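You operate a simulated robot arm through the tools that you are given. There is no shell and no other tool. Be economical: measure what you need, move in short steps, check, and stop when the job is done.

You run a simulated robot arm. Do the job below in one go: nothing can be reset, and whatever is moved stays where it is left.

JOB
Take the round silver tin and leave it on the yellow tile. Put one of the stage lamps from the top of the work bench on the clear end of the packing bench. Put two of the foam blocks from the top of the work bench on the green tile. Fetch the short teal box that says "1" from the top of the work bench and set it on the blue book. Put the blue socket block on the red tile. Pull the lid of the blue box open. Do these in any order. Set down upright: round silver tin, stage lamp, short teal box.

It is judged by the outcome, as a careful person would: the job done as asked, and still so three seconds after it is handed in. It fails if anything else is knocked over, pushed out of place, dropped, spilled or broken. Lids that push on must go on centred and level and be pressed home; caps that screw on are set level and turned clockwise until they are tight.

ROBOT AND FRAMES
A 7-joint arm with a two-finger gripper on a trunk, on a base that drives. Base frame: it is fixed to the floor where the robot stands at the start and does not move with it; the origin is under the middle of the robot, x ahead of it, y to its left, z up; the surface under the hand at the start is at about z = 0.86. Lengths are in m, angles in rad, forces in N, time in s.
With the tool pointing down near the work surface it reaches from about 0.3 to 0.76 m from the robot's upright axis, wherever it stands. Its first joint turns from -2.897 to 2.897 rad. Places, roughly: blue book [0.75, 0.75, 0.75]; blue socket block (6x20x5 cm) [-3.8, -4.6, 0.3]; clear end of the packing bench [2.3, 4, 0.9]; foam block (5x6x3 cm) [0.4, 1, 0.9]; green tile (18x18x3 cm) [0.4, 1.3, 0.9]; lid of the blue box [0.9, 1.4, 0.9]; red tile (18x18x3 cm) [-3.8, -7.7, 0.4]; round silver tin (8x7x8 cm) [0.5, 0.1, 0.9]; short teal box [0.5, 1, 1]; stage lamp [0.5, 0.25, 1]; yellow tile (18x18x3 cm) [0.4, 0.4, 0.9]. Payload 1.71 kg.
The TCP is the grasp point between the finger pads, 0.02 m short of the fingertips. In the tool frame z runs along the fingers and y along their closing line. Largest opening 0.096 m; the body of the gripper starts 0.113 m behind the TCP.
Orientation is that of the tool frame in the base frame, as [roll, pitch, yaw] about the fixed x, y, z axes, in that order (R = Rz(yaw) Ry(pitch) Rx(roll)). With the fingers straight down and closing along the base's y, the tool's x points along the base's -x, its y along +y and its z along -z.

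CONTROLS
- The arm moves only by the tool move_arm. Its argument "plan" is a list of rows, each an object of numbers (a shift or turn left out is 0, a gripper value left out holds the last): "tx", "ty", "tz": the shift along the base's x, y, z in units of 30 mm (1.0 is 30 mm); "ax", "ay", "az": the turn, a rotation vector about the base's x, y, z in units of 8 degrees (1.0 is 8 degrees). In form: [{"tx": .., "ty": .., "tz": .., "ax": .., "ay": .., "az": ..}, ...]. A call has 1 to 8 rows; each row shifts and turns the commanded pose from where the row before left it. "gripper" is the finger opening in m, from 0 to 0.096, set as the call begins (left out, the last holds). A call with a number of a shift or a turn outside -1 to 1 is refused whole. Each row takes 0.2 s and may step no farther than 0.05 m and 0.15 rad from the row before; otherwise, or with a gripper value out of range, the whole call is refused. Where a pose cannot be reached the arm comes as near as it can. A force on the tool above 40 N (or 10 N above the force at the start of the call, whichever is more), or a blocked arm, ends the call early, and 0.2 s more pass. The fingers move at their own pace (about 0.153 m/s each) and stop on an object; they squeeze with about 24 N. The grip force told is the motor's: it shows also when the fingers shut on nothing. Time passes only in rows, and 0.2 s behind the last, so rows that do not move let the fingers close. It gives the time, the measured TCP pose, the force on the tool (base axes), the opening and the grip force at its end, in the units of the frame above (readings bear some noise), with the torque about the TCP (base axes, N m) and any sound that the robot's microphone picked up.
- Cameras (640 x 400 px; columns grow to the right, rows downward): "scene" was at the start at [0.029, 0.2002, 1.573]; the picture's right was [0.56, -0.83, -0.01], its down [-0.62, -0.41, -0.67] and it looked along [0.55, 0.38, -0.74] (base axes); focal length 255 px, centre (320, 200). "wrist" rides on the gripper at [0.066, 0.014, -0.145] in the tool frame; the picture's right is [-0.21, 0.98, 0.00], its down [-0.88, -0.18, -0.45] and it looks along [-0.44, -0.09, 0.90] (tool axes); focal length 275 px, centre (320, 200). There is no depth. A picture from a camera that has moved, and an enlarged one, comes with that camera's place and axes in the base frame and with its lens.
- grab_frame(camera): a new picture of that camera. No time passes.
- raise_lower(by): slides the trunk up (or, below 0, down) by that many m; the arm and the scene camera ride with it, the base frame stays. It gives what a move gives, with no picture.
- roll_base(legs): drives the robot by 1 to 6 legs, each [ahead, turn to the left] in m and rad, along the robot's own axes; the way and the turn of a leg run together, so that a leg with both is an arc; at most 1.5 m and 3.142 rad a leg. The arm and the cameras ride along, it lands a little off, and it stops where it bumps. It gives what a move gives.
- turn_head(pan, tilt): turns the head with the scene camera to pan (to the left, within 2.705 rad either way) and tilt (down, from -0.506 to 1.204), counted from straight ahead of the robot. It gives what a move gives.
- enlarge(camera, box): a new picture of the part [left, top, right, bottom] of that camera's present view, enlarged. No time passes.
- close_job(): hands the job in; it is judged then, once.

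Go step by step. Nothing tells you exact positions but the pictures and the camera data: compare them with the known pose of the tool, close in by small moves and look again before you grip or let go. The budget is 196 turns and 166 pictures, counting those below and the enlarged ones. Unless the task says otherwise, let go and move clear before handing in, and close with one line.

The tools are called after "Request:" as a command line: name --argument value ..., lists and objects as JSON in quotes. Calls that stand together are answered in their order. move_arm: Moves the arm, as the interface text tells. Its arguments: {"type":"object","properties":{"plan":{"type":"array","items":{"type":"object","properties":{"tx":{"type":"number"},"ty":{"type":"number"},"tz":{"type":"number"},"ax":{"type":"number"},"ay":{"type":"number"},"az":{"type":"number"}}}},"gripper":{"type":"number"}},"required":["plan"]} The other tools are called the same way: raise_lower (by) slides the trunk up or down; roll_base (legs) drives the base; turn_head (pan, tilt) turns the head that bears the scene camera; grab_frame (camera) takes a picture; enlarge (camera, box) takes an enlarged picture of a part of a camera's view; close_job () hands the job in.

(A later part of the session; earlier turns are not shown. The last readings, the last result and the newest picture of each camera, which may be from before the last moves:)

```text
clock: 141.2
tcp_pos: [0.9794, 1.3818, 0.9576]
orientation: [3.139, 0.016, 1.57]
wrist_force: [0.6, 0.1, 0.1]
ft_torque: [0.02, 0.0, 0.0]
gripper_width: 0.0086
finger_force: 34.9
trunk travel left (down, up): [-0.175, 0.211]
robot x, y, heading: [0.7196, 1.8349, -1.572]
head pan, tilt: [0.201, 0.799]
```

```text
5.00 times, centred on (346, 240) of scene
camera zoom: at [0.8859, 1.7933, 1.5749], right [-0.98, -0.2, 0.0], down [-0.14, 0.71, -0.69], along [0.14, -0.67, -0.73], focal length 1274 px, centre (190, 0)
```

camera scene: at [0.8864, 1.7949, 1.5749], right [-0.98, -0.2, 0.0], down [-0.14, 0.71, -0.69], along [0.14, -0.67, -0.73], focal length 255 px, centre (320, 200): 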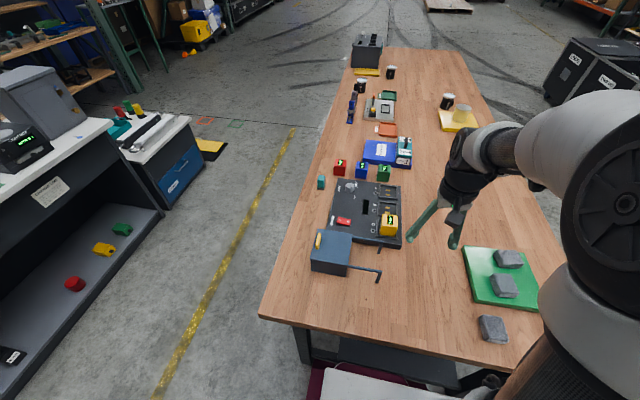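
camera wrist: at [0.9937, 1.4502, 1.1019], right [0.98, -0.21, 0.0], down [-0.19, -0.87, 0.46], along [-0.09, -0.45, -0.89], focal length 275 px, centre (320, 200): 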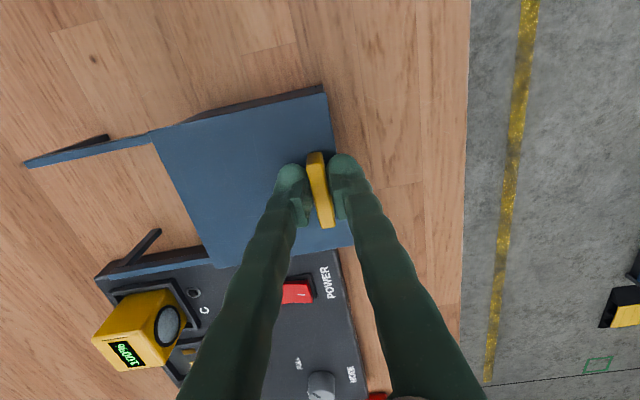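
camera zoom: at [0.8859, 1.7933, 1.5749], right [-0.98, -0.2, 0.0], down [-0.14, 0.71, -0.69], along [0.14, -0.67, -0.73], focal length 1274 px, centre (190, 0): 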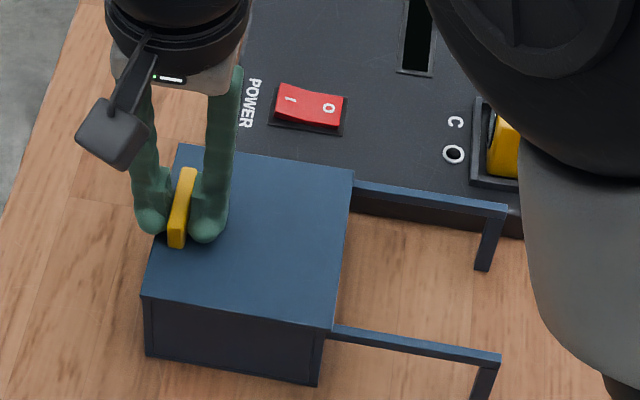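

The tab is firmly gripped. I'll pull the lid along −x on its rails.

Request:
move_arm --plan '[{"tx": -0.4}, {"tx": -0.4}, {"tx": -0.4}, {"tx": -0.4}, {}]'

Request:
enlarge --camera "scene" --box '[290, 200, 402, 280]'

```text
clock: 142.4
tcp_pos: [0.9309, 1.3823, 0.9578]
orientation: [3.138, 0.016, 1.57]
wrist_force: [0.1, 1.7, 1.4]
ft_torque: [0.18, 0.0, 0.01]
gripper_width: 0.0089
finger_force: 34.5
trunk travel left (down, up): [-0.175, 0.211]
robot x, y, heading: [0.7194, 1.8336, -1.572]
head pan, tilt: [0.201, 0.799]
```

```text
5.00 times, centred on (346, 240) of scene
camera zoom: at [0.8859, 1.7936, 1.5749], right [-0.98, -0.2, 0.0], down [-0.14, 0.71, -0.69], along [0.14, -0.67, -0.73], focal length 1274 px, centre (190, 0)
```

zoom: 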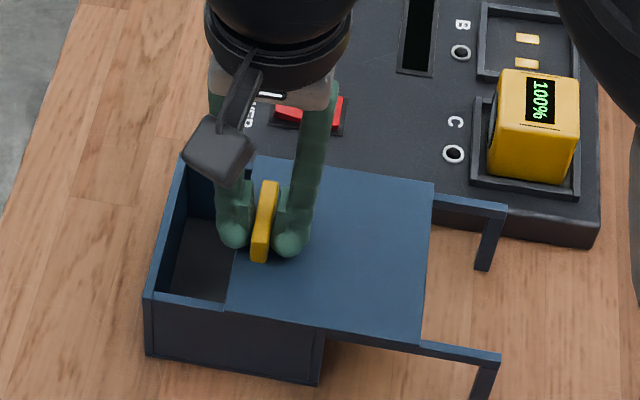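

The lid slides open nicely. I'll continue to the end of the travel.

Request:
move_arm --plan '[{"tx": -0.4}, {"tx": -0.4}, {"tx": -0.4}, {"tx": -0.2}, {}]'

Request:
enlarge --camera "scene" --box '[290, 200, 402, 280]'

```text
clock: 143.6
tcp_pos: [0.8896, 1.382, 0.9579]
orientation: [3.138, 0.02, 1.569]
wrist_force: [-0.9, -2.7, 9.2]
ft_torque: [-0.18, 0.03, -0.01]
gripper_width: 0.0088
finger_force: 35.0
trunk travel left (down, up): [-0.175, 0.211]
robot x, y, heading: [0.7192, 1.8403, -1.571]
head pan, tilt: [0.201, 0.799]
```

```text
5.00 times, centred on (346, 240) of scene
camera zoom: at [0.8857, 1.7939, 1.575], right [-0.98, -0.2, 0.0], down [-0.14, 0.71, -0.69], along [0.14, -0.67, -0.73], focal length 1274 px, centre (190, 0)
```

zoom: 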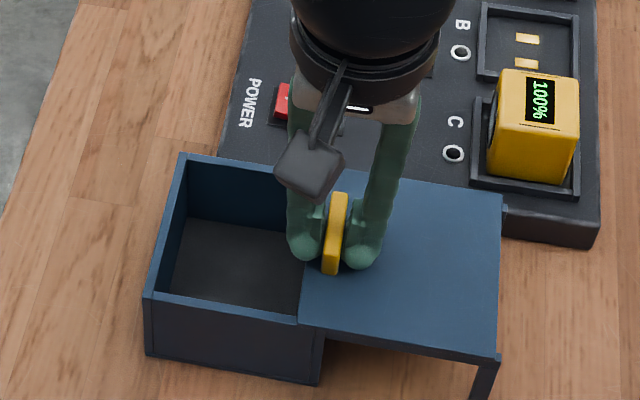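

The lid is at nearly the end of its rails. One small nudge more, then I'll release.

Request:
move_arm --plan '[{"tx": -0.1}, {"tx": -0.1}, {}]'

Request:
move_arm --plan '[{}, {}, {}, {"tz": 0.5}, {"tz": 1}, {"tz": 1}, {"tz": 1}, {"tz": 1}]' --gripper 0.05

Request:
enlarge --camera "scene" --box '[290, 200, 402, 280]'

```text
clock: 144.4
tcp_pos: [0.8847, 1.3827, 0.958]
orientation: [3.14, 0.018, 1.57]
wrist_force: [-0.1, -1.4, 12.4]
ft_torque: [-0.21, 0.01, 0.06]
gripper_width: 0.0089
finger_force: 35.5
trunk travel left (down, up): [-0.175, 0.211]
robot x, y, heading: [0.7123, 1.8361, -1.571]
head pan, tilt: [0.201, 0.799]
```

```text
clock: 146.2
tcp_pos: [0.8821, 1.3816, 1.092]
orientation: [3.14, 0.016, 1.571]
wrist_force: [-0.1, -0.2, 0.1]
ft_torque: [0.01, 0.0, 0.01]
gripper_width: 0.0499
finger_force: 0.1
trunk travel left (down, up): [-0.175, 0.211]
robot x, y, heading: [0.7154, 1.8358, -1.571]
head pan, tilt: [0.201, 0.799]
```

```text
5.00 times, centred on (346, 240) of scene
camera zoom: at [0.8859, 1.7941, 1.5749], right [-0.98, -0.2, 0.0], down [-0.14, 0.71, -0.69], along [0.14, -0.67, -0.73], focal length 1274 px, centre (190, 0)
```

zoom: 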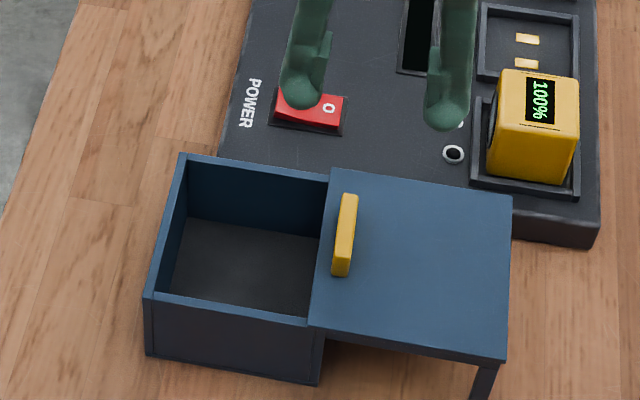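

The lid is open. Next is the lamp: I'll raise the arm and drive back round to the near side in front of the "BEAM" lamp.

Request:
move_arm --plan '[{"tx": -1, "tz": 0.5}, {"tx": -1, "tz": 0.5}, {"tx": -1, "tz": 0.5}, {"tx": -1, "tz": 0.5}, {"tx": -1}, {}]'

Request:
roll_base --legs '[[-0.3, 0], [0, -1.571], [1.1, 0], [0, 1.571], [1.0, 0], [0.866, 0]]'

Request:
roll_base --legs '[[0, 1.571], [0.36, 0]]'

Request:
turn_head --pan 0.3 --tilt 0.9

Request:
grab_frame --camera "scene"

Request:
grab_frame --camera "wrist"

```text
clock: 147.6
tcp_pos: [0.7341, 1.3821, 1.1508]
orientation: [-3.141, 0.016, 1.57]
wrist_force: [0.4, 0.2, -0.1]
ft_torque: [0.03, -0.02, 0.0]
gripper_width: 0.05
finger_force: 0.0
trunk travel left (down, up): [-0.175, 0.211]
robot x, y, heading: [0.7172, 1.8396, -1.571]
head pan, tilt: [0.201, 0.799]
```

```text
clock: 174.0
tcp_pos: [-0.3226, -0.2276, 1.1504]
orientation: [3.141, 0.015, 1.6]
wrist_force: [-0.5, 0.0, 0.5]
ft_torque: [0.01, 0.01, 0.01]
gripper_width: 0.05
finger_force: 0.0
trunk travel left (down, up): [-0.175, 0.211]
robot x, y, heading: [-0.3575, 0.2264, -1.545]
head pan, tilt: [0.201, 0.799]
```

```text
clock: 180.8
tcp_pos: [0.3688, 0.2592, 1.1648]
orientation: [-3.141, 0.05, -3.123]
wrist_force: [-0.4, 0.1, -0.3]
ft_torque: [0.0, -0.01, 0.02]
gripper_width: 0.0501
finger_force: 0.0
trunk travel left (down, up): [-0.175, 0.211]
robot x, y, heading: [-0.0447, 0.2351, 0.022]
head pan, tilt: [0.201, 0.799]
stopped in leg 2: the robot was blocked; the commanded pose is now the measured one
```

```text
clock: 181.4
tcp_pos: [0.3727, 0.2605, 1.1644]
orientation: [-3.141, 0.047, -3.122]
wrist_force: [-0.3, -0.4, -0.3]
ft_torque: [-0.01, 0.03, 0.01]
gripper_width: 0.05
finger_force: 0.1
trunk travel left (down, up): [-0.175, 0.211]
robot x, y, heading: [-0.0504, 0.2374, 0.025]
head pan, tilt: [0.3, 0.901]
```

```text
96 pictures are left
camera scene: at [-0.0314, 0.4151, 1.5674], right [0.32, -0.95, 0.0], down [-0.75, -0.25, -0.61], along [0.58, 0.2, -0.79], focal length 255 px, centre (320, 200)
```

scene: 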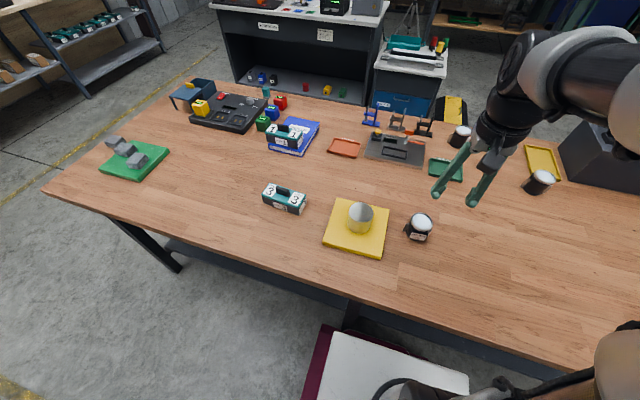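

```text
95 pictures are left
camera wrist: at [0.2998, 0.272, 1.3057], right [0.19, 0.98, 0.01], down [0.86, -0.17, 0.48], along [0.48, -0.08, -0.87], focal length 275 px, centre (320, 200)
```

wrist: 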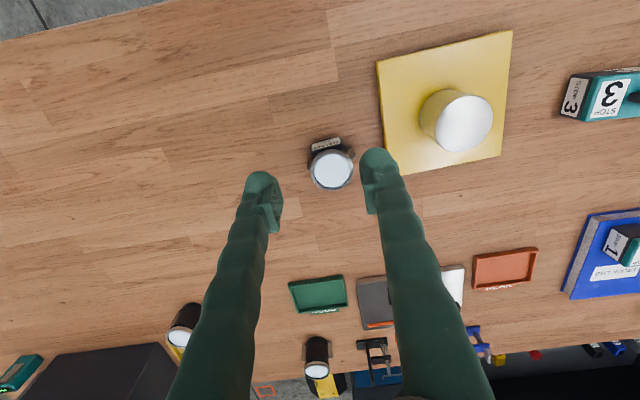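

The robot stands in front of the lamp at about (0.456, 0.265). I'll look closely at its shape.

Request:
enlarge --camera "scene" --box '[380, 195, 460, 255]'

Request:
enlarge --camera "wrist" --box '[280, 120, 400, 200]'

```text
6.67 times, centred on (420, 225) of scene
camera zoom: at [-0.0314, 0.4151, 1.5674], right [0.32, -0.95, 0.0], down [-0.75, -0.25, -0.61], along [0.58, 0.2, -0.79], focal length 1699 px, centre (-347, 33)
```

zoom: 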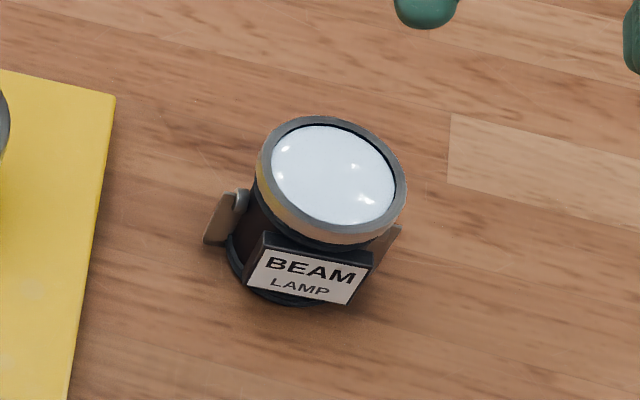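

```text
5.00 times, centred on (340, 160) of wrist
camera zoom: at [0.2998, 0.272, 1.3057], right [0.19, 0.98, 0.01], down [0.86, -0.17, 0.48], along [0.48, -0.08, -0.87], focal length 1376 px, centre (220, 400)
```

zoom: 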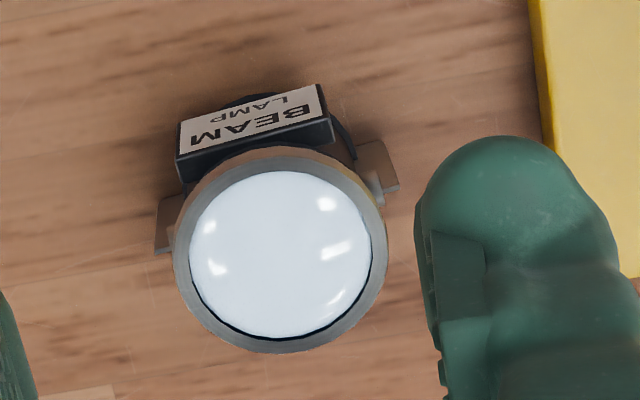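

The lamp's top ring (about 6 cm) is at about (0.46, 0.264, 0.93), with brackets on ±y and a label on the −x side. I'll turn the gripper about 32° so the fingers miss both, and move above it.

Request:
move_arm --plan '[{"az": 1, "tx": 0.72, "ay": 0.2}, {"az": 1, "tx": 0.72, "ay": 0.14}, {"az": 1, "tx": 0.72}, {"az": 1, "tx": 0.72, "ty": 0.1}, {"tz": -1}, {"tz": -1}, {"tz": -1}, {"tz": -1}]' --gripper 0.096

Request:
move_arm --plan '[{}, {}]'

Request:
grab_frame --camera "wrist"

Request:
enlarge --camera "scene" --box '[360, 170, 480, 260]'

```text
clock: 183.2
tcp_pos: [0.4591, 0.2618, 1.0442]
orientation: [3.134, -0.001, -2.566]
wrist_force: [-1.1, -0.4, -1.1]
ft_torque: [-0.03, 0.02, 0.0]
gripper_width: 0.0956
finger_force: 0.0
trunk travel left (down, up): [-0.175, 0.211]
robot x, y, heading: [-0.0484, 0.2384, 0.027]
head pan, tilt: [0.3, 0.901]
```

```text
clock: 183.8
tcp_pos: [0.4587, 0.2622, 1.0433]
orientation: [3.135, -0.001, -2.564]
wrist_force: [0.0, 1.2, -0.5]
ft_torque: [-0.04, -0.01, -0.02]
gripper_width: 0.096
finger_force: 0.0
trunk travel left (down, up): [-0.175, 0.211]
robot x, y, heading: [-0.0481, 0.2361, 0.025]
head pan, tilt: [0.3, 0.901]
```

```text
92 pictures are left
camera wrist: at [0.3974, 0.2367, 1.1894], right [-0.36, 0.93, 0.01], down [0.84, 0.32, 0.44], along [0.41, 0.17, -0.9], focal length 275 px, centre (320, 200)
```

wrist: 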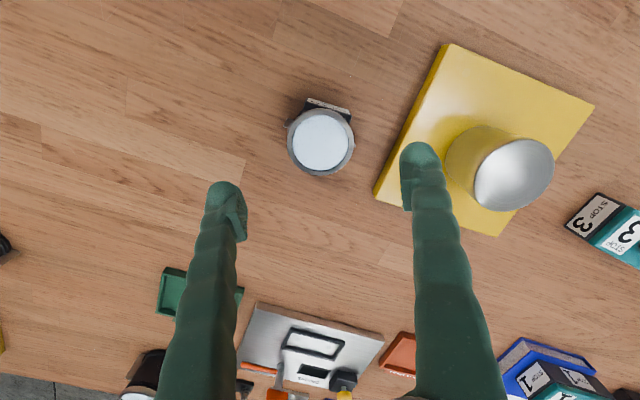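

```text
4.44 times, centred on (420, 215) of scene
camera zoom: at [-0.0342, 0.4152, 1.5674], right [0.32, -0.95, 0.0], down [-0.75, -0.25, -0.62], along [0.58, 0.2, -0.79], focal length 1133 px, centre (-124, 133)
```

zoom: 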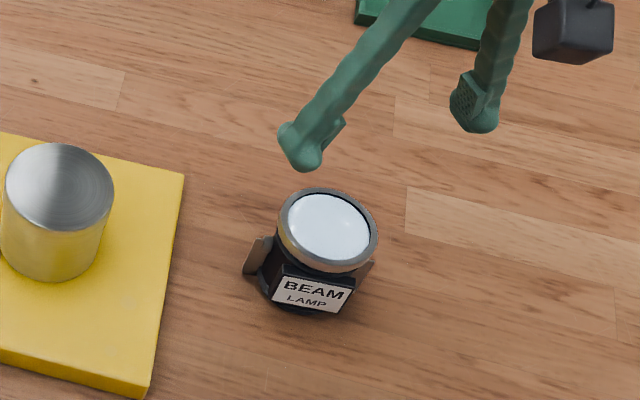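

The lamp is centred at about (0.457, 0.264). I'll descend to ring height in two stages.

Request:
move_arm --plan '[{"ty": 0.05, "tz": -0.8}, {"tz": -0.8}, {"tz": -0.7}, {}, {}]'

Request:
grab_frame --camera "wrist"

Request:
enlarge --camera "scene" --box '[360, 170, 480, 260]'

```text
clock: 185.0
tcp_pos: [0.4565, 0.2626, 0.9764]
orientation: [3.134, 0.0, -2.564]
wrist_force: [-0.2, 0.7, 0.0]
ft_torque: [0.04, -0.02, 0.0]
gripper_width: 0.0957
finger_force: 0.1
trunk travel left (down, up): [-0.175, 0.211]
robot x, y, heading: [-0.0472, 0.2366, 0.03]
head pan, tilt: [0.3, 0.901]
```

```text
90 pictures are left
camera wrist: at [0.396, 0.2378, 1.1216], right [-0.36, 0.93, 0.01], down [0.84, 0.32, 0.44], along [0.41, 0.17, -0.9], focal length 275 px, centre (320, 200)
```

wrist: 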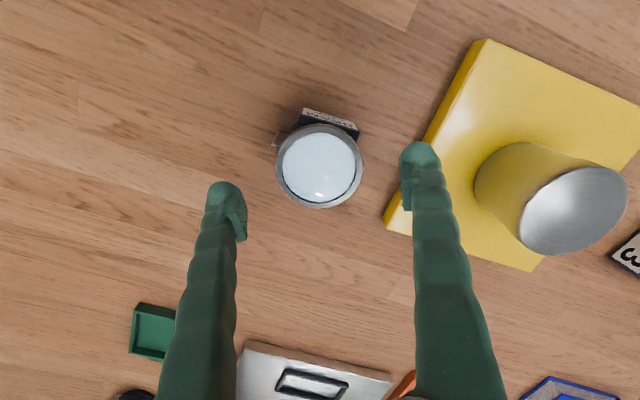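

```text
4.44 times, centred on (420, 215) of scene
camera zoom: at [-0.0347, 0.4152, 1.5674], right [0.32, -0.95, 0.0], down [-0.75, -0.25, -0.62], along [0.58, 0.2, -0.79], focal length 1133 px, centre (-124, 133)
```

zoom: 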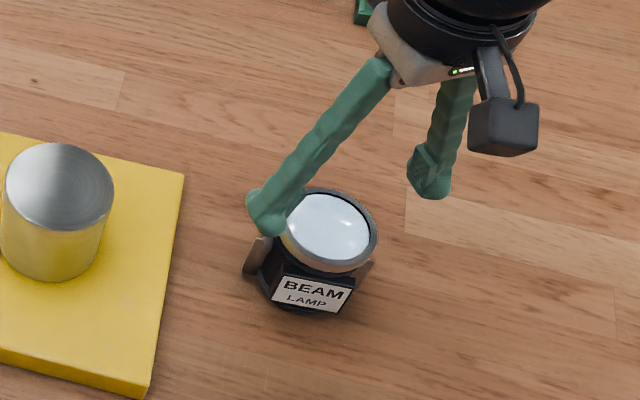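

Centred. I'll go down to the ring height and close gently.

Request:
move_arm --plan '[{"tz": -0.6}, {"tz": -0.6}, {"tz": -0.4}, {}, {}]'

Request:
enlarge --camera "scene" --box '[360, 170, 480, 260]'

Request:
move_arm --plan '[{}, {}, {}, {}]' --gripper 0.04

Request:
enlarge --camera "scene" --box '[360, 170, 480, 260]'

```text
clock: 186.2
tcp_pos: [0.4582, 0.2641, 0.9277]
orientation: [3.136, 0.001, -2.562]
wrist_force: [0.1, -0.8, 0.1]
ft_torque: [0.01, 0.02, 0.0]
gripper_width: 0.0958
finger_force: 0.0
trunk travel left (down, up): [-0.175, 0.211]
robot x, y, heading: [-0.0516, 0.235, 0.029]
head pan, tilt: [0.3, 0.901]
```

```text
4.44 times, centred on (420, 215) of scene
camera zoom: at [-0.0347, 0.4152, 1.5674], right [0.32, -0.95, 0.0], down [-0.75, -0.25, -0.62], along [0.58, 0.2, -0.79], focal length 1133 px, centre (-124, 133)
```

zoom: 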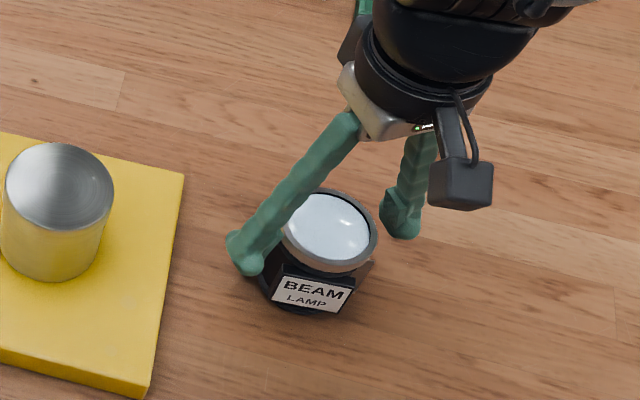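

```text
clock: 187.2
tcp_pos: [0.4584, 0.2641, 0.9278]
orientation: [3.133, 0.001, -2.565]
wrist_force: [2.3, -1.7, 3.1]
ft_torque: [0.02, -0.03, -0.02]
gripper_width: 0.0607
finger_force: 24.5
trunk travel left (down, up): [-0.175, 0.211]
robot x, y, heading: [-0.0528, 0.2353, 0.029]
head pan, tilt: [0.3, 0.901]
```

```text
4.44 times, centred on (420, 215) of scene
camera zoom: at [-0.0347, 0.4151, 1.5674], right [0.32, -0.95, 0.0], down [-0.75, -0.25, -0.62], along [0.58, 0.2, -0.79], focal length 1133 px, centre (-124, 133)
```

zoom: 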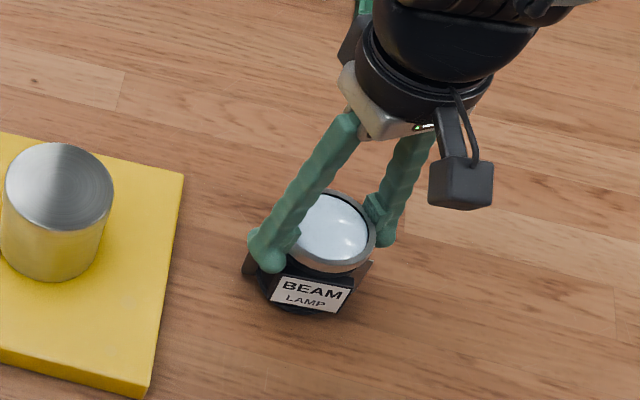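

The ring is gripped. I'll lift the lamp and look towards the packing bench to plan the drive.

Request:
move_arm --plan '[{"tz": 0.4}, {"tz": 0.8}, {"tz": 1}, {"tz": 1}, {"tz": 1}, {"tz": 1}, {"tz": 1}, {"tz": 1}]'

Request:
turn_head --pan 1.0 --tilt 0.3

Request:
grab_frame --camera "scene"

Request:
enlarge --camera "wrist" --box '[160, 80, 480, 280]'

```text
clock: 189.0
tcp_pos: [0.4597, 0.263, 1.143]
orientation: [3.135, 0.001, -2.565]
wrist_force: [-0.9, -0.5, -2.5]
ft_torque: [-0.02, 0.0, 0.01]
gripper_width: 0.061
finger_force: 24.2
trunk travel left (down, up): [-0.175, 0.211]
robot x, y, heading: [-0.0485, 0.2375, 0.028]
head pan, tilt: [0.3, 0.901]
```

```text
clock: 190.1
tcp_pos: [0.4587, 0.263, 1.1427]
orientation: [3.133, 0.0, -2.563]
wrist_force: [0.4, -0.9, -2.1]
ft_torque: [0.0, -0.01, -0.01]
gripper_width: 0.0609
finger_force: 23.8
trunk travel left (down, up): [-0.175, 0.211]
robot x, y, heading: [-0.05, 0.2373, 0.027]
head pan, tilt: [1.0, 0.3]
```

```text
86 pictures are left
camera scene: at [-0.0576, 0.4709, 1.6197], right [0.86, -0.52, -0.01], down [-0.16, -0.25, -0.95], along [0.49, 0.82, -0.3], focal length 255 px, centre (320, 200)
```

scene: 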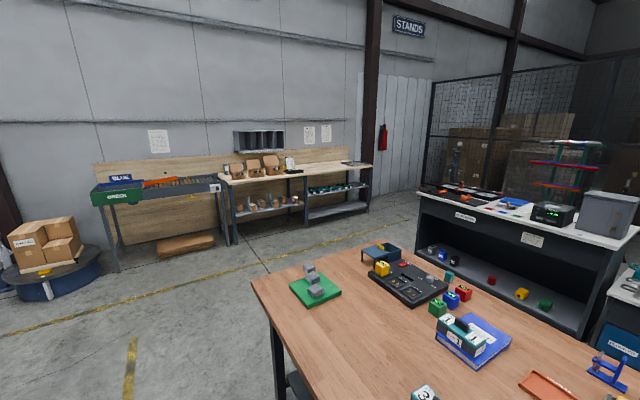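

```text
2.00 times, centred on (320, 180) of wrist
camera zoom: at [0.3975, 0.2375, 1.2879], right [-0.36, 0.93, 0.01], down [0.84, 0.32, 0.44], along [0.41, 0.17, -0.9], focal length 551 px, centre (320, 240)
```

zoom: 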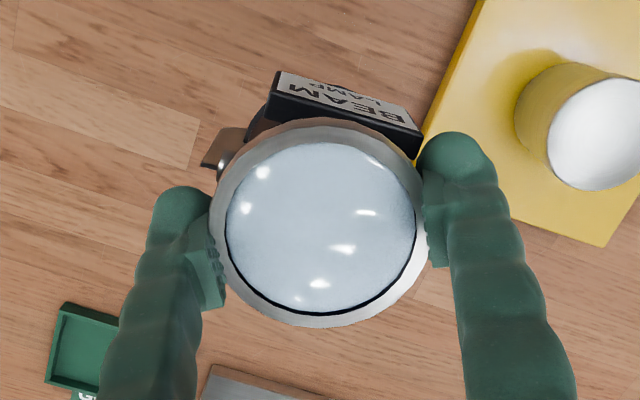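

The packing bench's front edge is at y ≈ 3.55, with its clear end at the right, x ≈ 2.3. I'll drive there in stages with the lamp held high.

Request:
roll_base --legs '[[-0.4, 0], [0, 1.543], [1.4, 0], [1.1, 0], [0, -1.571]]'

Request:
turn_head --pan 0.5 --tilt 0.4

Request:
grab_frame --camera "scene"

```text
clock: 214.5
tcp_pos: [0.0709, 2.7152, 1.1421]
orientation: [3.131, 0.002, -2.613]
wrist_force: [-0.2, -0.5, -3.5]
ft_torque: [0.01, -0.03, 0.02]
gripper_width: 0.06
finger_force: 23.8
trunk travel left (down, up): [-0.175, 0.211]
robot x, y, heading: [-0.443, 2.7181, -0.022]
head pan, tilt: [1.0, 0.3]
```

```text
clock: 215.4
tcp_pos: [0.0526, 2.7158, 1.1505]
orientation: [3.141, 0.013, -2.612]
wrist_force: [0.3, -0.4, -2.5]
ft_torque: [0.01, 0.04, 0.03]
gripper_width: 0.0595
finger_force: 24.2
trunk travel left (down, up): [-0.175, 0.211]
robot x, y, heading: [-0.4389, 2.7198, -0.022]
head pan, tilt: [0.499, 0.4]
```

```text
84 pictures are left
camera scene: at [-0.3888, 2.9185, 1.6099], right [0.46, -0.89, -0.01], down [-0.36, -0.18, -0.92], along [0.81, 0.42, -0.4], focal length 255 px, centre (320, 200)
```

scene: 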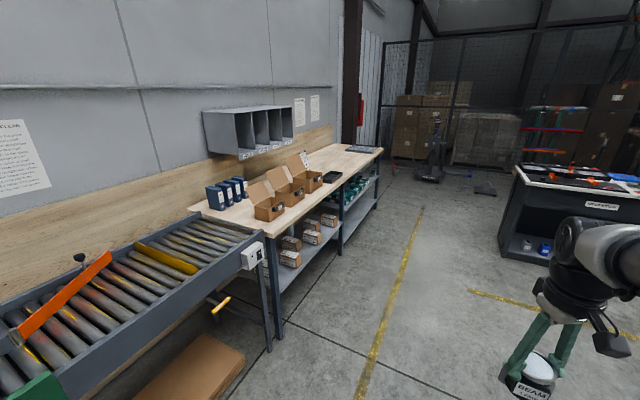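

The lamp is secure. The clear part of the packing bench is around x ≈ 2.0–2.6, with its front edge at y ≈ 3.67. I'll drive to x = 2.25 and face it.

Request:
roll_base --legs '[[0, 0.022], [1.4, 0], [1.29, 0], [0, 1.571], [0.4, 0]]'

Request:
turn_head --pan 0.0 --tilt 0.7

Request:
grab_frame --camera "scene"

Request:
grab_frame --camera "wrist"

```text
clock: 236.7
tcp_pos: [2.2853, 3.5927, 1.1504]
orientation: [3.14, 0.011, -1.026]
wrist_force: [0.1, 0.4, -2.0]
ft_torque: [0.01, 0.01, 0.01]
gripper_width: 0.0592
finger_force: 23.6
trunk travel left (down, up): [-0.175, 0.211]
robot x, y, heading: [2.2917, 3.0993, 1.559]
head pan, tilt: [0.499, 0.4]
```

```text
clock: 237.6
tcp_pos: [2.2859, 3.5755, 1.1576]
orientation: [-3.135, 0.025, -1.027]
wrist_force: [1.0, 0.0, -1.8]
ft_torque: [-0.02, 0.02, 0.01]
gripper_width: 0.0591
finger_force: 24.2
trunk travel left (down, up): [-0.175, 0.211]
robot x, y, heading: [2.2873, 3.102, 1.557]
head pan, tilt: [0.0, 0.7]
```

```text
83 pictures are left
camera scene: at [2.1304, 3.1557, 1.583], right [1.0, -0.01, 0.0], down [-0.01, -0.66, -0.75], along [0.01, 0.75, -0.66], focal length 255 px, centre (320, 200)
```

scene: 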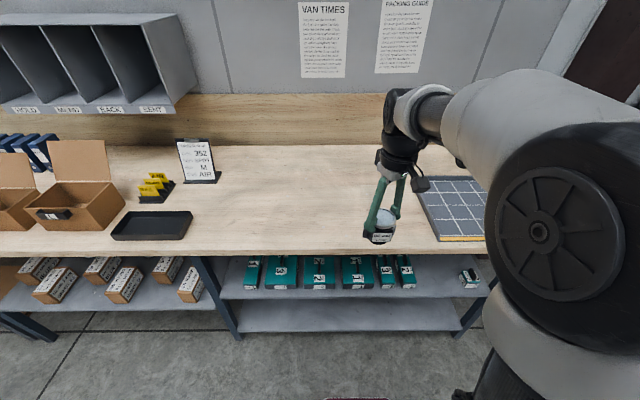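

```text
82 pictures are left
camera wrist: at [2.3087, 3.5084, 1.3002], right [-0.94, -0.33, 0.0], down [-0.29, 0.83, 0.47], along [-0.15, 0.44, -0.88], focal length 275 px, centre (320, 200)
```

wrist: 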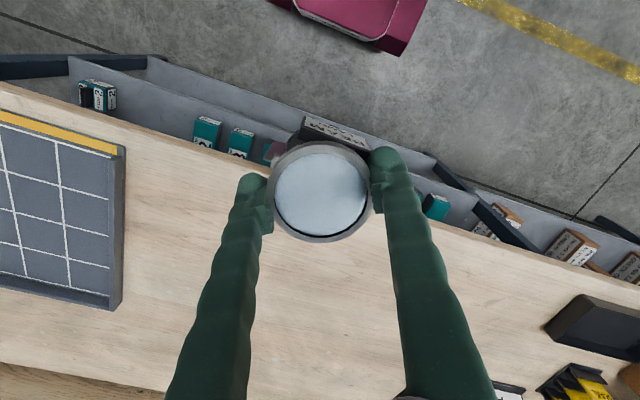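

The clear space lies between the black tray and the grid mat. I'll move 0.22 m closer and aim to set the lamp at about (2.28, 3.88).

Request:
roll_base --legs '[[0.22, 0]]'

Request:
move_arm --plan '[{"ty": 0.8, "tz": -0.5}, {"ty": 0.8, "tz": -0.5}, {"ty": 0.8, "tz": -0.5}, {"tz": -0.5}, {}]'

Request:
grab_frame --camera "scene"

Request:
grab_frame --camera "wrist"

```text
clock: 239.4
tcp_pos: [2.2873, 3.791, 1.1603]
orientation: [-3.132, 0.03, -1.026]
wrist_force: [-0.9, -0.3, -2.7]
ft_torque: [0.01, 0.01, 0.0]
gripper_width: 0.0592
finger_force: 23.5
trunk travel left (down, up): [-0.175, 0.211]
robot x, y, heading: [2.2892, 3.3221, 1.558]
head pan, tilt: [0.0, 0.7]
```

```text
clock: 240.6
tcp_pos: [2.2868, 3.8549, 1.1023]
orientation: [-3.126, 0.035, -1.025]
wrist_force: [-0.2, -0.6, -2.6]
ft_torque: [0.02, -0.04, -0.01]
gripper_width: 0.0591
finger_force: 24.1
trunk travel left (down, up): [-0.175, 0.211]
robot x, y, heading: [2.2893, 3.3241, 1.561]
head pan, tilt: [0.0, 0.7]
```

```text
81 pictures are left
camera scene: at [2.1327, 3.3757, 1.5831], right [1.0, -0.01, 0.0], down [-0.01, -0.66, -0.75], along [0.01, 0.75, -0.66], focal length 255 px, centre (320, 200)
```

scene: 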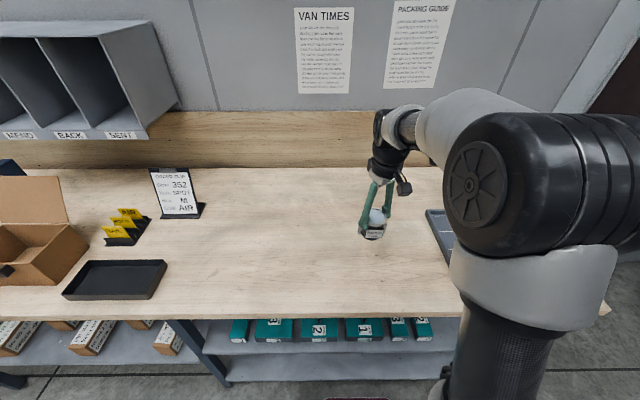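

```text
80 pictures are left
camera wrist: at [2.3106, 3.7861, 1.2448], right [-0.94, -0.33, -0.01], down [-0.29, 0.83, 0.48], along [-0.15, 0.45, -0.88], focal length 275 px, centre (320, 200)
```

wrist: 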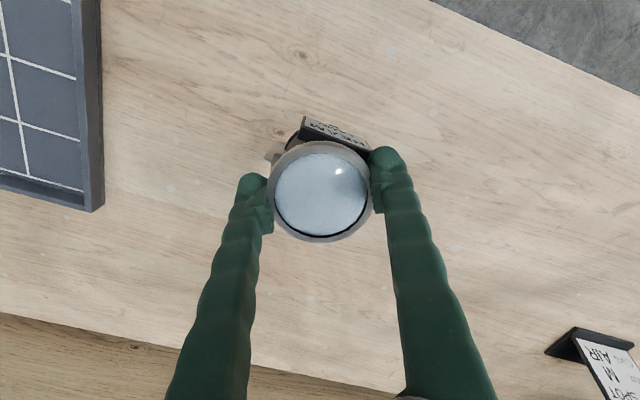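

I'll level the tool and lower partway above the clear space.

Request:
move_arm --plan '[{"ax": -0.27, "tz": -0.6}, {"tz": -0.6}, {"tz": -0.6}, {"tz": -0.6}, {}, {}]'

Request:
enlarge --camera "scene" --box '[300, 170, 460, 290]'

Request:
grab_frame --camera "wrist"

```text
clock: 242.0
tcp_pos: [2.2864, 3.8556, 1.0287]
orientation: [3.136, 0.004, -1.026]
wrist_force: [0.4, 0.7, -2.3]
ft_torque: [-0.01, -0.01, 0.03]
gripper_width: 0.0593
finger_force: 24.5
trunk travel left (down, up): [-0.175, 0.211]
robot x, y, heading: [2.294, 3.3251, 1.56]
head pan, tilt: [0.0, 0.7]
```

```text
3.33 times, centred on (380, 230) of scene
camera zoom: at [2.1327, 3.3761, 1.5831], right [1.0, -0.01, 0.0], down [-0.01, -0.66, -0.75], along [0.01, 0.75, -0.66], focal length 850 px, centre (120, 100)
```

zoom: 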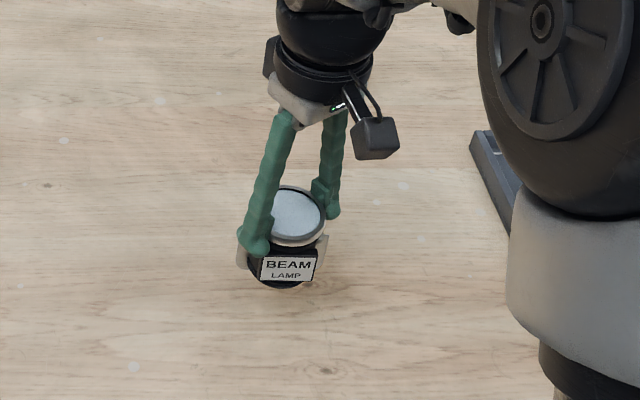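

```text
78 pictures are left
camera wrist: at [2.3097, 3.793, 1.1751], right [-0.94, -0.33, 0.01], down [-0.29, 0.85, 0.45], along [-0.15, 0.42, -0.89], focal length 275 px, centre (320, 200)
```

wrist: 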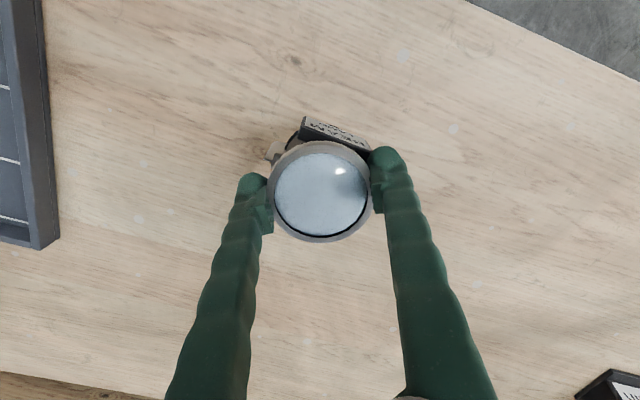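

Level and in clear space. I'll lower slowly to contact.

Request:
move_arm --plan '[{"tz": -0.3}, {"tz": -0.3}, {"tz": -0.25}, {"tz": -0.25}, {"tz": -0.25}, {}]'

Request:
enlarge --camera "scene" --box '[300, 170, 460, 290]'

```text
clock: 243.4
tcp_pos: [2.2876, 3.8563, 0.9907]
orientation: [3.136, 0.003, -1.026]
wrist_force: [0.0, -0.7, -1.9]
ft_torque: [0.02, -0.05, -0.03]
gripper_width: 0.0593
finger_force: 24.1
trunk travel left (down, up): [-0.175, 0.211]
robot x, y, heading: [2.293, 3.3247, 1.559]
head pan, tilt: [0.0, 0.7]
```

```text
3.33 times, centred on (380, 230) of scene
camera zoom: at [2.1327, 3.376, 1.5831], right [1.0, -0.01, 0.0], down [-0.01, -0.66, -0.75], along [0.01, 0.75, -0.66], focal length 850 px, centre (120, 100)
```

zoom: 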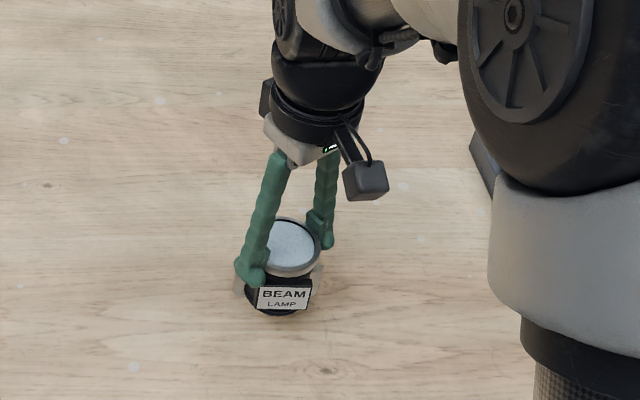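

Request:
move_arm --plan '[{"tz": -0.2}, {"tz": -0.2}, {}, {"tz": -0.15}, {}, {"tz": -0.15}, {}]'

```text
clock: 245.0
tcp_pos: [2.2876, 3.8546, 0.97]
orientation: [3.135, 0.004, -1.027]
wrist_force: [0.8, -1.0, -2.6]
ft_torque: [0.02, 0.01, -0.02]
gripper_width: 0.0592
finger_force: 24.5
trunk travel left (down, up): [-0.175, 0.211]
robot x, y, heading: [2.2925, 3.3221, 1.558]
head pan, tilt: [0.0, 0.7]
```

Request:
move_arm --plan '[{"tz": -0.12}, {}, {"tz": -0.12}, {}, {"tz": -0.12}, {}]'

Request:
enlarge --camera "scene" --box '[320, 200, 440, 290]'

```text
clock: 246.4
tcp_pos: [2.2865, 3.8544, 0.9595]
orientation: [3.137, 0.003, -1.026]
wrist_force: [0.3, 0.7, -2.2]
ft_torque: [0.0, -0.01, 0.0]
gripper_width: 0.0588
finger_force: 24.3
trunk travel left (down, up): [-0.175, 0.211]
robot x, y, heading: [2.2921, 3.3227, 1.563]
head pan, tilt: [0.0, 0.7]
```

```text
4.44 times, centred on (380, 245) of scene
camera zoom: at [2.1327, 3.376, 1.5831], right [1.0, -0.01, 0.0], down [-0.01, -0.66, -0.75], along [0.01, 0.75, -0.66], focal length 1133 px, centre (53, 0)
```

zoom: 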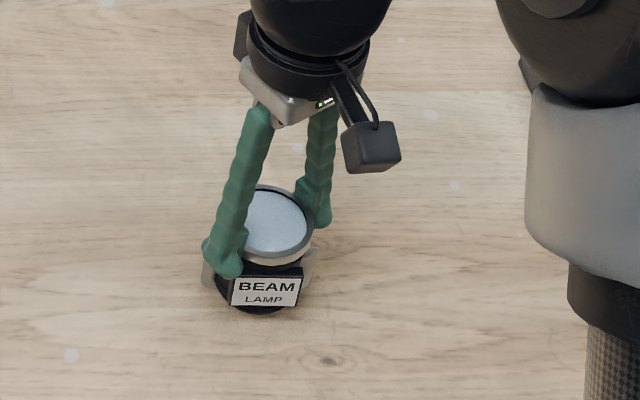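

Request:
move_arm --plan '[{"tz": -0.12}, {}, {"tz": -0.12}, {}, {"tz": -0.12}, {}]'

```text
clock: 247.8
tcp_pos: [2.2858, 3.8548, 0.9515]
orientation: [3.14, 0.009, -1.027]
wrist_force: [1.1, -0.8, 33.2]
ft_torque: [-0.4, 0.19, 0.08]
gripper_width: 0.0595
finger_force: 24.2
trunk travel left (down, up): [-0.175, 0.211]
robot x, y, heading: [2.2872, 3.3219, 1.562]
head pan, tilt: [0.0, 0.7]
```

Contact made. I'll ease off slightly, release and rise.

Request:
move_arm --plan '[{"tz": 0.08}, {}]'

Request:
move_arm --plan '[{}, {}, {}, {"tz": 0.5}, {"tz": 1}, {"tz": 1}, {"tz": 1}, {"tz": 1}]' --gripper 0.096

Request:
grab_frame --camera "scene"

Request:
grab_frame --camera "wrist"

```text
clock: 248.4
tcp_pos: [2.2877, 3.8543, 0.9513]
orientation: [3.136, 0.006, -1.026]
wrist_force: [-0.1, 4.9, 20.0]
ft_torque: [0.56, 0.38, -0.09]
gripper_width: 0.0596
finger_force: 24.4
trunk travel left (down, up): [-0.175, 0.211]
robot x, y, heading: [2.291, 3.3214, 1.561]
head pan, tilt: [0.0, 0.7]
```

```text
clock: 250.2
tcp_pos: [2.2885, 3.8541, 1.0856]
orientation: [3.138, 0.003, -1.026]
wrist_force: [-0.1, -0.1, -0.7]
ft_torque: [0.02, -0.01, 0.02]
gripper_width: 0.0962
finger_force: 0.2
trunk travel left (down, up): [-0.175, 0.211]
robot x, y, heading: [2.2919, 3.3228, 1.56]
head pan, tilt: [0.0, 0.7]
```

```text
75 pictures are left
camera scene: at [2.1327, 3.3755, 1.5831], right [1.0, -0.01, 0.0], down [-0.01, -0.66, -0.75], along [0.01, 0.75, -0.66], focal length 255 px, centre (320, 200)
```

scene: 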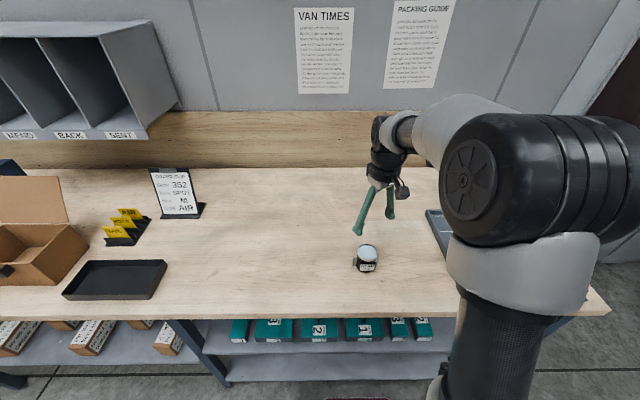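

```text
74 pictures are left
camera wrist: at [2.3108, 3.7918, 1.23], right [-0.94, -0.33, 0.01], down [-0.29, 0.85, 0.45], along [-0.15, 0.42, -0.9], focal length 275 px, centre (320, 200)
```

wrist: 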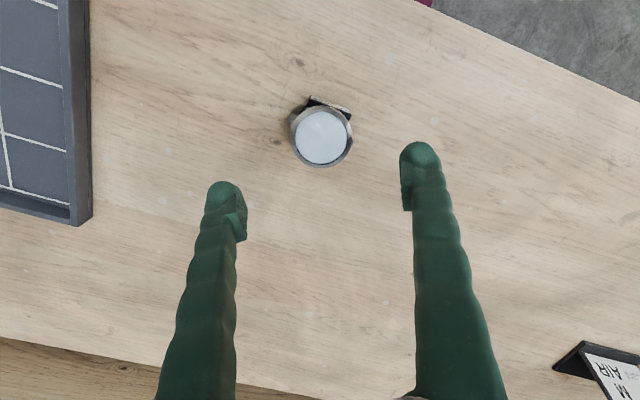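

The lamp stands upright in the clear space. Next is the far pair: blue socket block and red tile. I'll retract the arm, reset the gripper's yaw and drive back to the aisle.

Request:
move_arm --plan '[{"az": -1, "ty": -0.5, "tz": 1}, {"az": -1, "ty": -0.5, "tz": 1}, {"az": -1, "ty": -0.5}, {"az": -1, "ty": -0.5}, {}]' --gripper 0.06

Request:
roll_base --legs '[[-0.6, 0], [0, 1.582], [1.4, 0], [1.35, 0], [0, 1.571]]'

Request:
turn_head --pan -0.4 --tilt 0.35

Request:
grab_frame --camera "scene"

```text
clock: 251.4
tcp_pos: [2.2885, 3.7941, 1.1447]
orientation: [3.138, 0.003, -1.585]
wrist_force: [-0.6, -1.0, 0.2]
ft_torque: [-0.04, -0.02, 0.01]
gripper_width: 0.0599
finger_force: 0.0
trunk travel left (down, up): [-0.175, 0.211]
robot x, y, heading: [2.291, 3.3158, 1.565]
head pan, tilt: [0.0, 0.7]
```

```text
clock: 278.1
tcp_pos: [-0.4443, 2.2492, 1.1459]
orientation: [3.138, 0.003, 1.585]
wrist_force: [-0.7, 0.4, 0.2]
ft_torque: [0.0, 0.01, 0.0]
gripper_width: 0.0601
finger_force: 0.1
trunk travel left (down, up): [-0.175, 0.211]
robot x, y, heading: [-0.4592, 2.7159, -1.55]
head pan, tilt: [0.0, 0.7]
```

```text
clock: 279.0
tcp_pos: [-0.4453, 2.2663, 1.1516]
orientation: [3.138, 0.018, 1.585]
wrist_force: [0.7, 0.1, -0.1]
ft_torque: [0.06, -0.01, 0.01]
gripper_width: 0.0601
finger_force: 0.0
trunk travel left (down, up): [-0.175, 0.211]
robot x, y, heading: [-0.4637, 2.7217, -1.552]
head pan, tilt: [-0.4, 0.351]
```

```text
73 pictures are left
camera scene: at [-0.3487, 2.6704, 1.6143], right [-0.93, 0.37, 0.01], down [0.13, 0.34, -0.93], along [-0.35, -0.87, -0.36], focal length 255 px, centre (320, 200)
```

scene: 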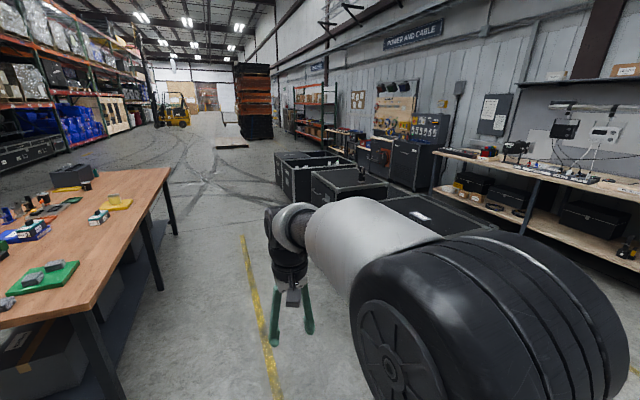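

The aisle south is open. I'll drive down it, then look right for the socket block.

Request:
roll_base --legs '[[0, -0.03], [1.5, 0], [1.5, 0], [1.5, 0], [1.0, 0]]'

Request:
turn_head --pan -0.9 --tilt 0.3

Request:
grab_frame --camera "scene"

```text
clock: 307.6
tcp_pos: [-0.4551, -3.2602, 1.1533]
orientation: [3.139, 0.017, 1.57]
wrist_force: [-0.7, 0.3, -0.1]
ft_torque: [-0.02, -0.02, 0.01]
gripper_width: 0.0599
finger_force: 0.0
trunk travel left (down, up): [-0.175, 0.211]
robot x, y, heading: [-0.4692, -2.8043, -1.566]
head pan, tilt: [-0.4, 0.351]
```

```text
clock: 308.6
tcp_pos: [-0.4534, -3.2437, 1.159]
orientation: [3.137, 0.032, 1.572]
wrist_force: [-0.1, -0.1, -0.1]
ft_torque: [0.07, -0.03, -0.01]
gripper_width: 0.06
finger_force: 0.0
trunk travel left (down, up): [-0.175, 0.211]
robot x, y, heading: [-0.4658, -2.8058, -1.565]
head pan, tilt: [-0.901, 0.3]
```

```text
72 pictures are left
camera scene: at [-0.3889, -2.8301, 1.6196], right [-0.63, 0.78, 0.01], down [0.23, 0.2, -0.95], along [-0.75, -0.59, -0.31], focal length 255 px, centre (320, 200)
```

scene: 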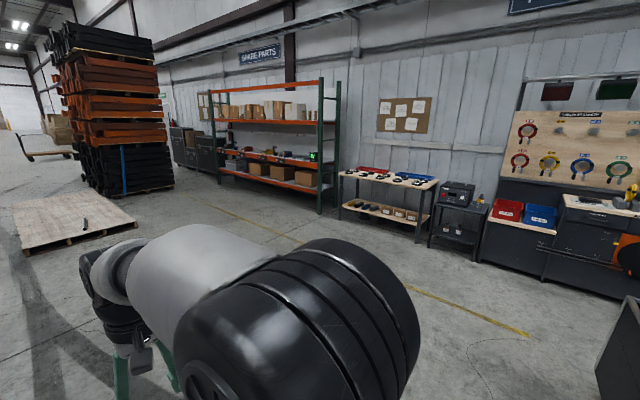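

The socket block should be on the small table's lower shelf, and the red tile on the orange rack's lower level. I'll zoom in on both.

Request:
enlarge --camera "scene" --box '[320, 150, 480, 250]'

Request:
enlarge --camera "scene" --box '[190, 120, 350, 220]'

```text
4.00 times, centred on (400, 200) of scene
camera zoom: at [-0.3889, -2.8301, 1.6196], right [-0.63, 0.78, 0.01], down [0.23, 0.2, -0.95], along [-0.75, -0.59, -0.31], focal length 1020 px, centre (0, 200)
```

zoom: 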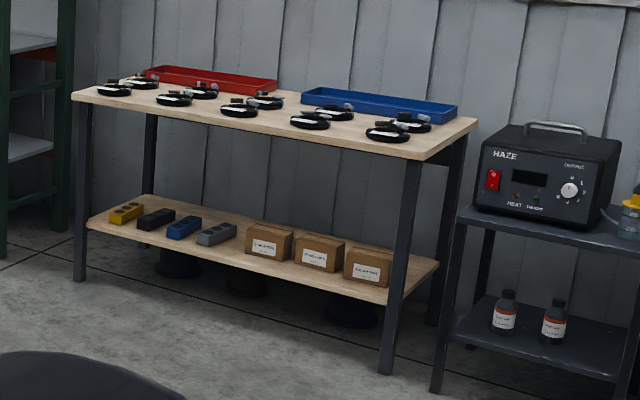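

```text
4.00 times, centred on (270, 170) of scene
camera zoom: at [-0.3889, -2.8301, 1.6196], right [-0.63, 0.78, 0.01], down [0.23, 0.2, -0.95], along [-0.75, -0.59, -0.31], focal length 1020 px, centre (520, 320)
```

zoom: 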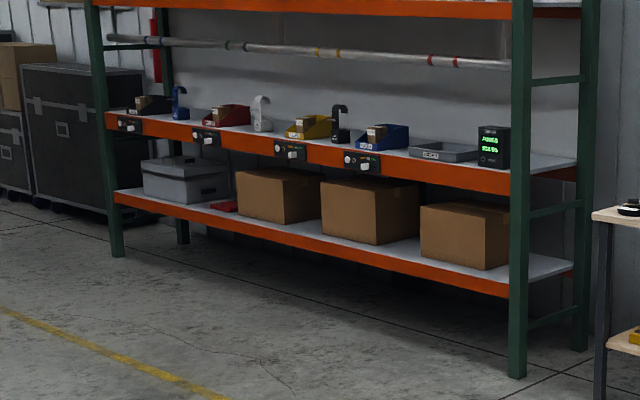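

The blue socket block is third from the right on the lower shelf at about (−3.7, −4.54), under a table top at z ≈ 0.77. I'll drive to face it.

Request:
roll_base --legs '[[1.4, 0], [0.33, 0], [0, -1.571], [1.4, 0], [0.95, 0]]'

Request:
turn_head --pan 0.0 --tilt 0.9

Request:
grab_frame --camera "scene"

Request:
grab_frame --camera "wrist"

```text
clock: 334.4
tcp_pos: [-3.2605, -4.4327, 1.1592]
orientation: [3.138, 0.034, -0.053]
wrist_force: [-0.1, -0.4, 0.3]
ft_torque: [0.03, -0.02, 0.0]
gripper_width: 0.0601
finger_force: 0.1
trunk travel left (down, up): [-0.175, 0.211]
robot x, y, heading: [-2.8246, -4.4461, 3.094]
head pan, tilt: [-0.901, 0.3]
```

```text
clock: 335.6
tcp_pos: [-3.2407, -4.434, 1.1664]
orientation: [3.137, 0.05, -0.053]
wrist_force: [-0.2, 0.0, -0.3]
ft_torque: [0.0, 0.05, -0.04]
gripper_width: 0.0601
finger_force: 0.0
trunk travel left (down, up): [-0.175, 0.211]
robot x, y, heading: [-2.8227, -4.4437, 3.097]
head pan, tilt: [0.0, 0.901]
```

```text
69 pictures are left
camera scene: at [-2.8728, -4.5944, 1.5672], right [0.05, 1.0, 0.0], down [0.79, -0.04, -0.61], along [-0.61, 0.03, -0.79], focal length 255 px, centre (320, 200)
```

scene: 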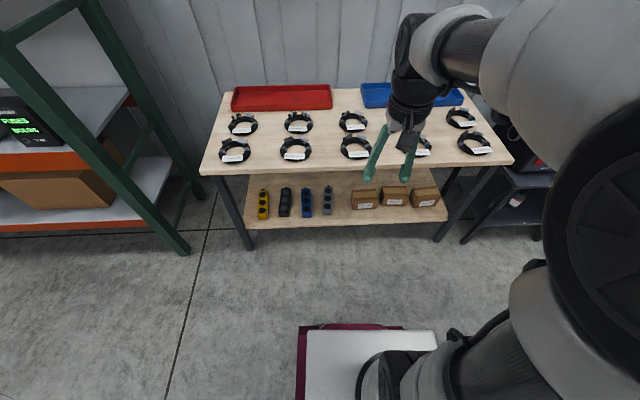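

```text
68 pictures are left
camera wrist: at [-3.1683, -4.4513, 1.3077], right [-0.26, -0.97, 0.01], down [-0.84, 0.23, 0.49], along [-0.47, 0.11, -0.87], focal length 275 px, centre (320, 200)
```

wrist: 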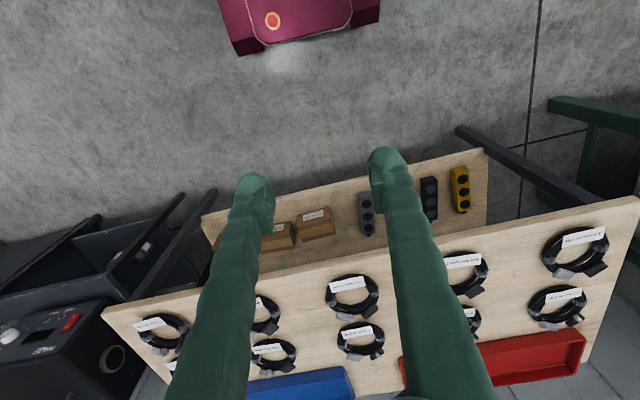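

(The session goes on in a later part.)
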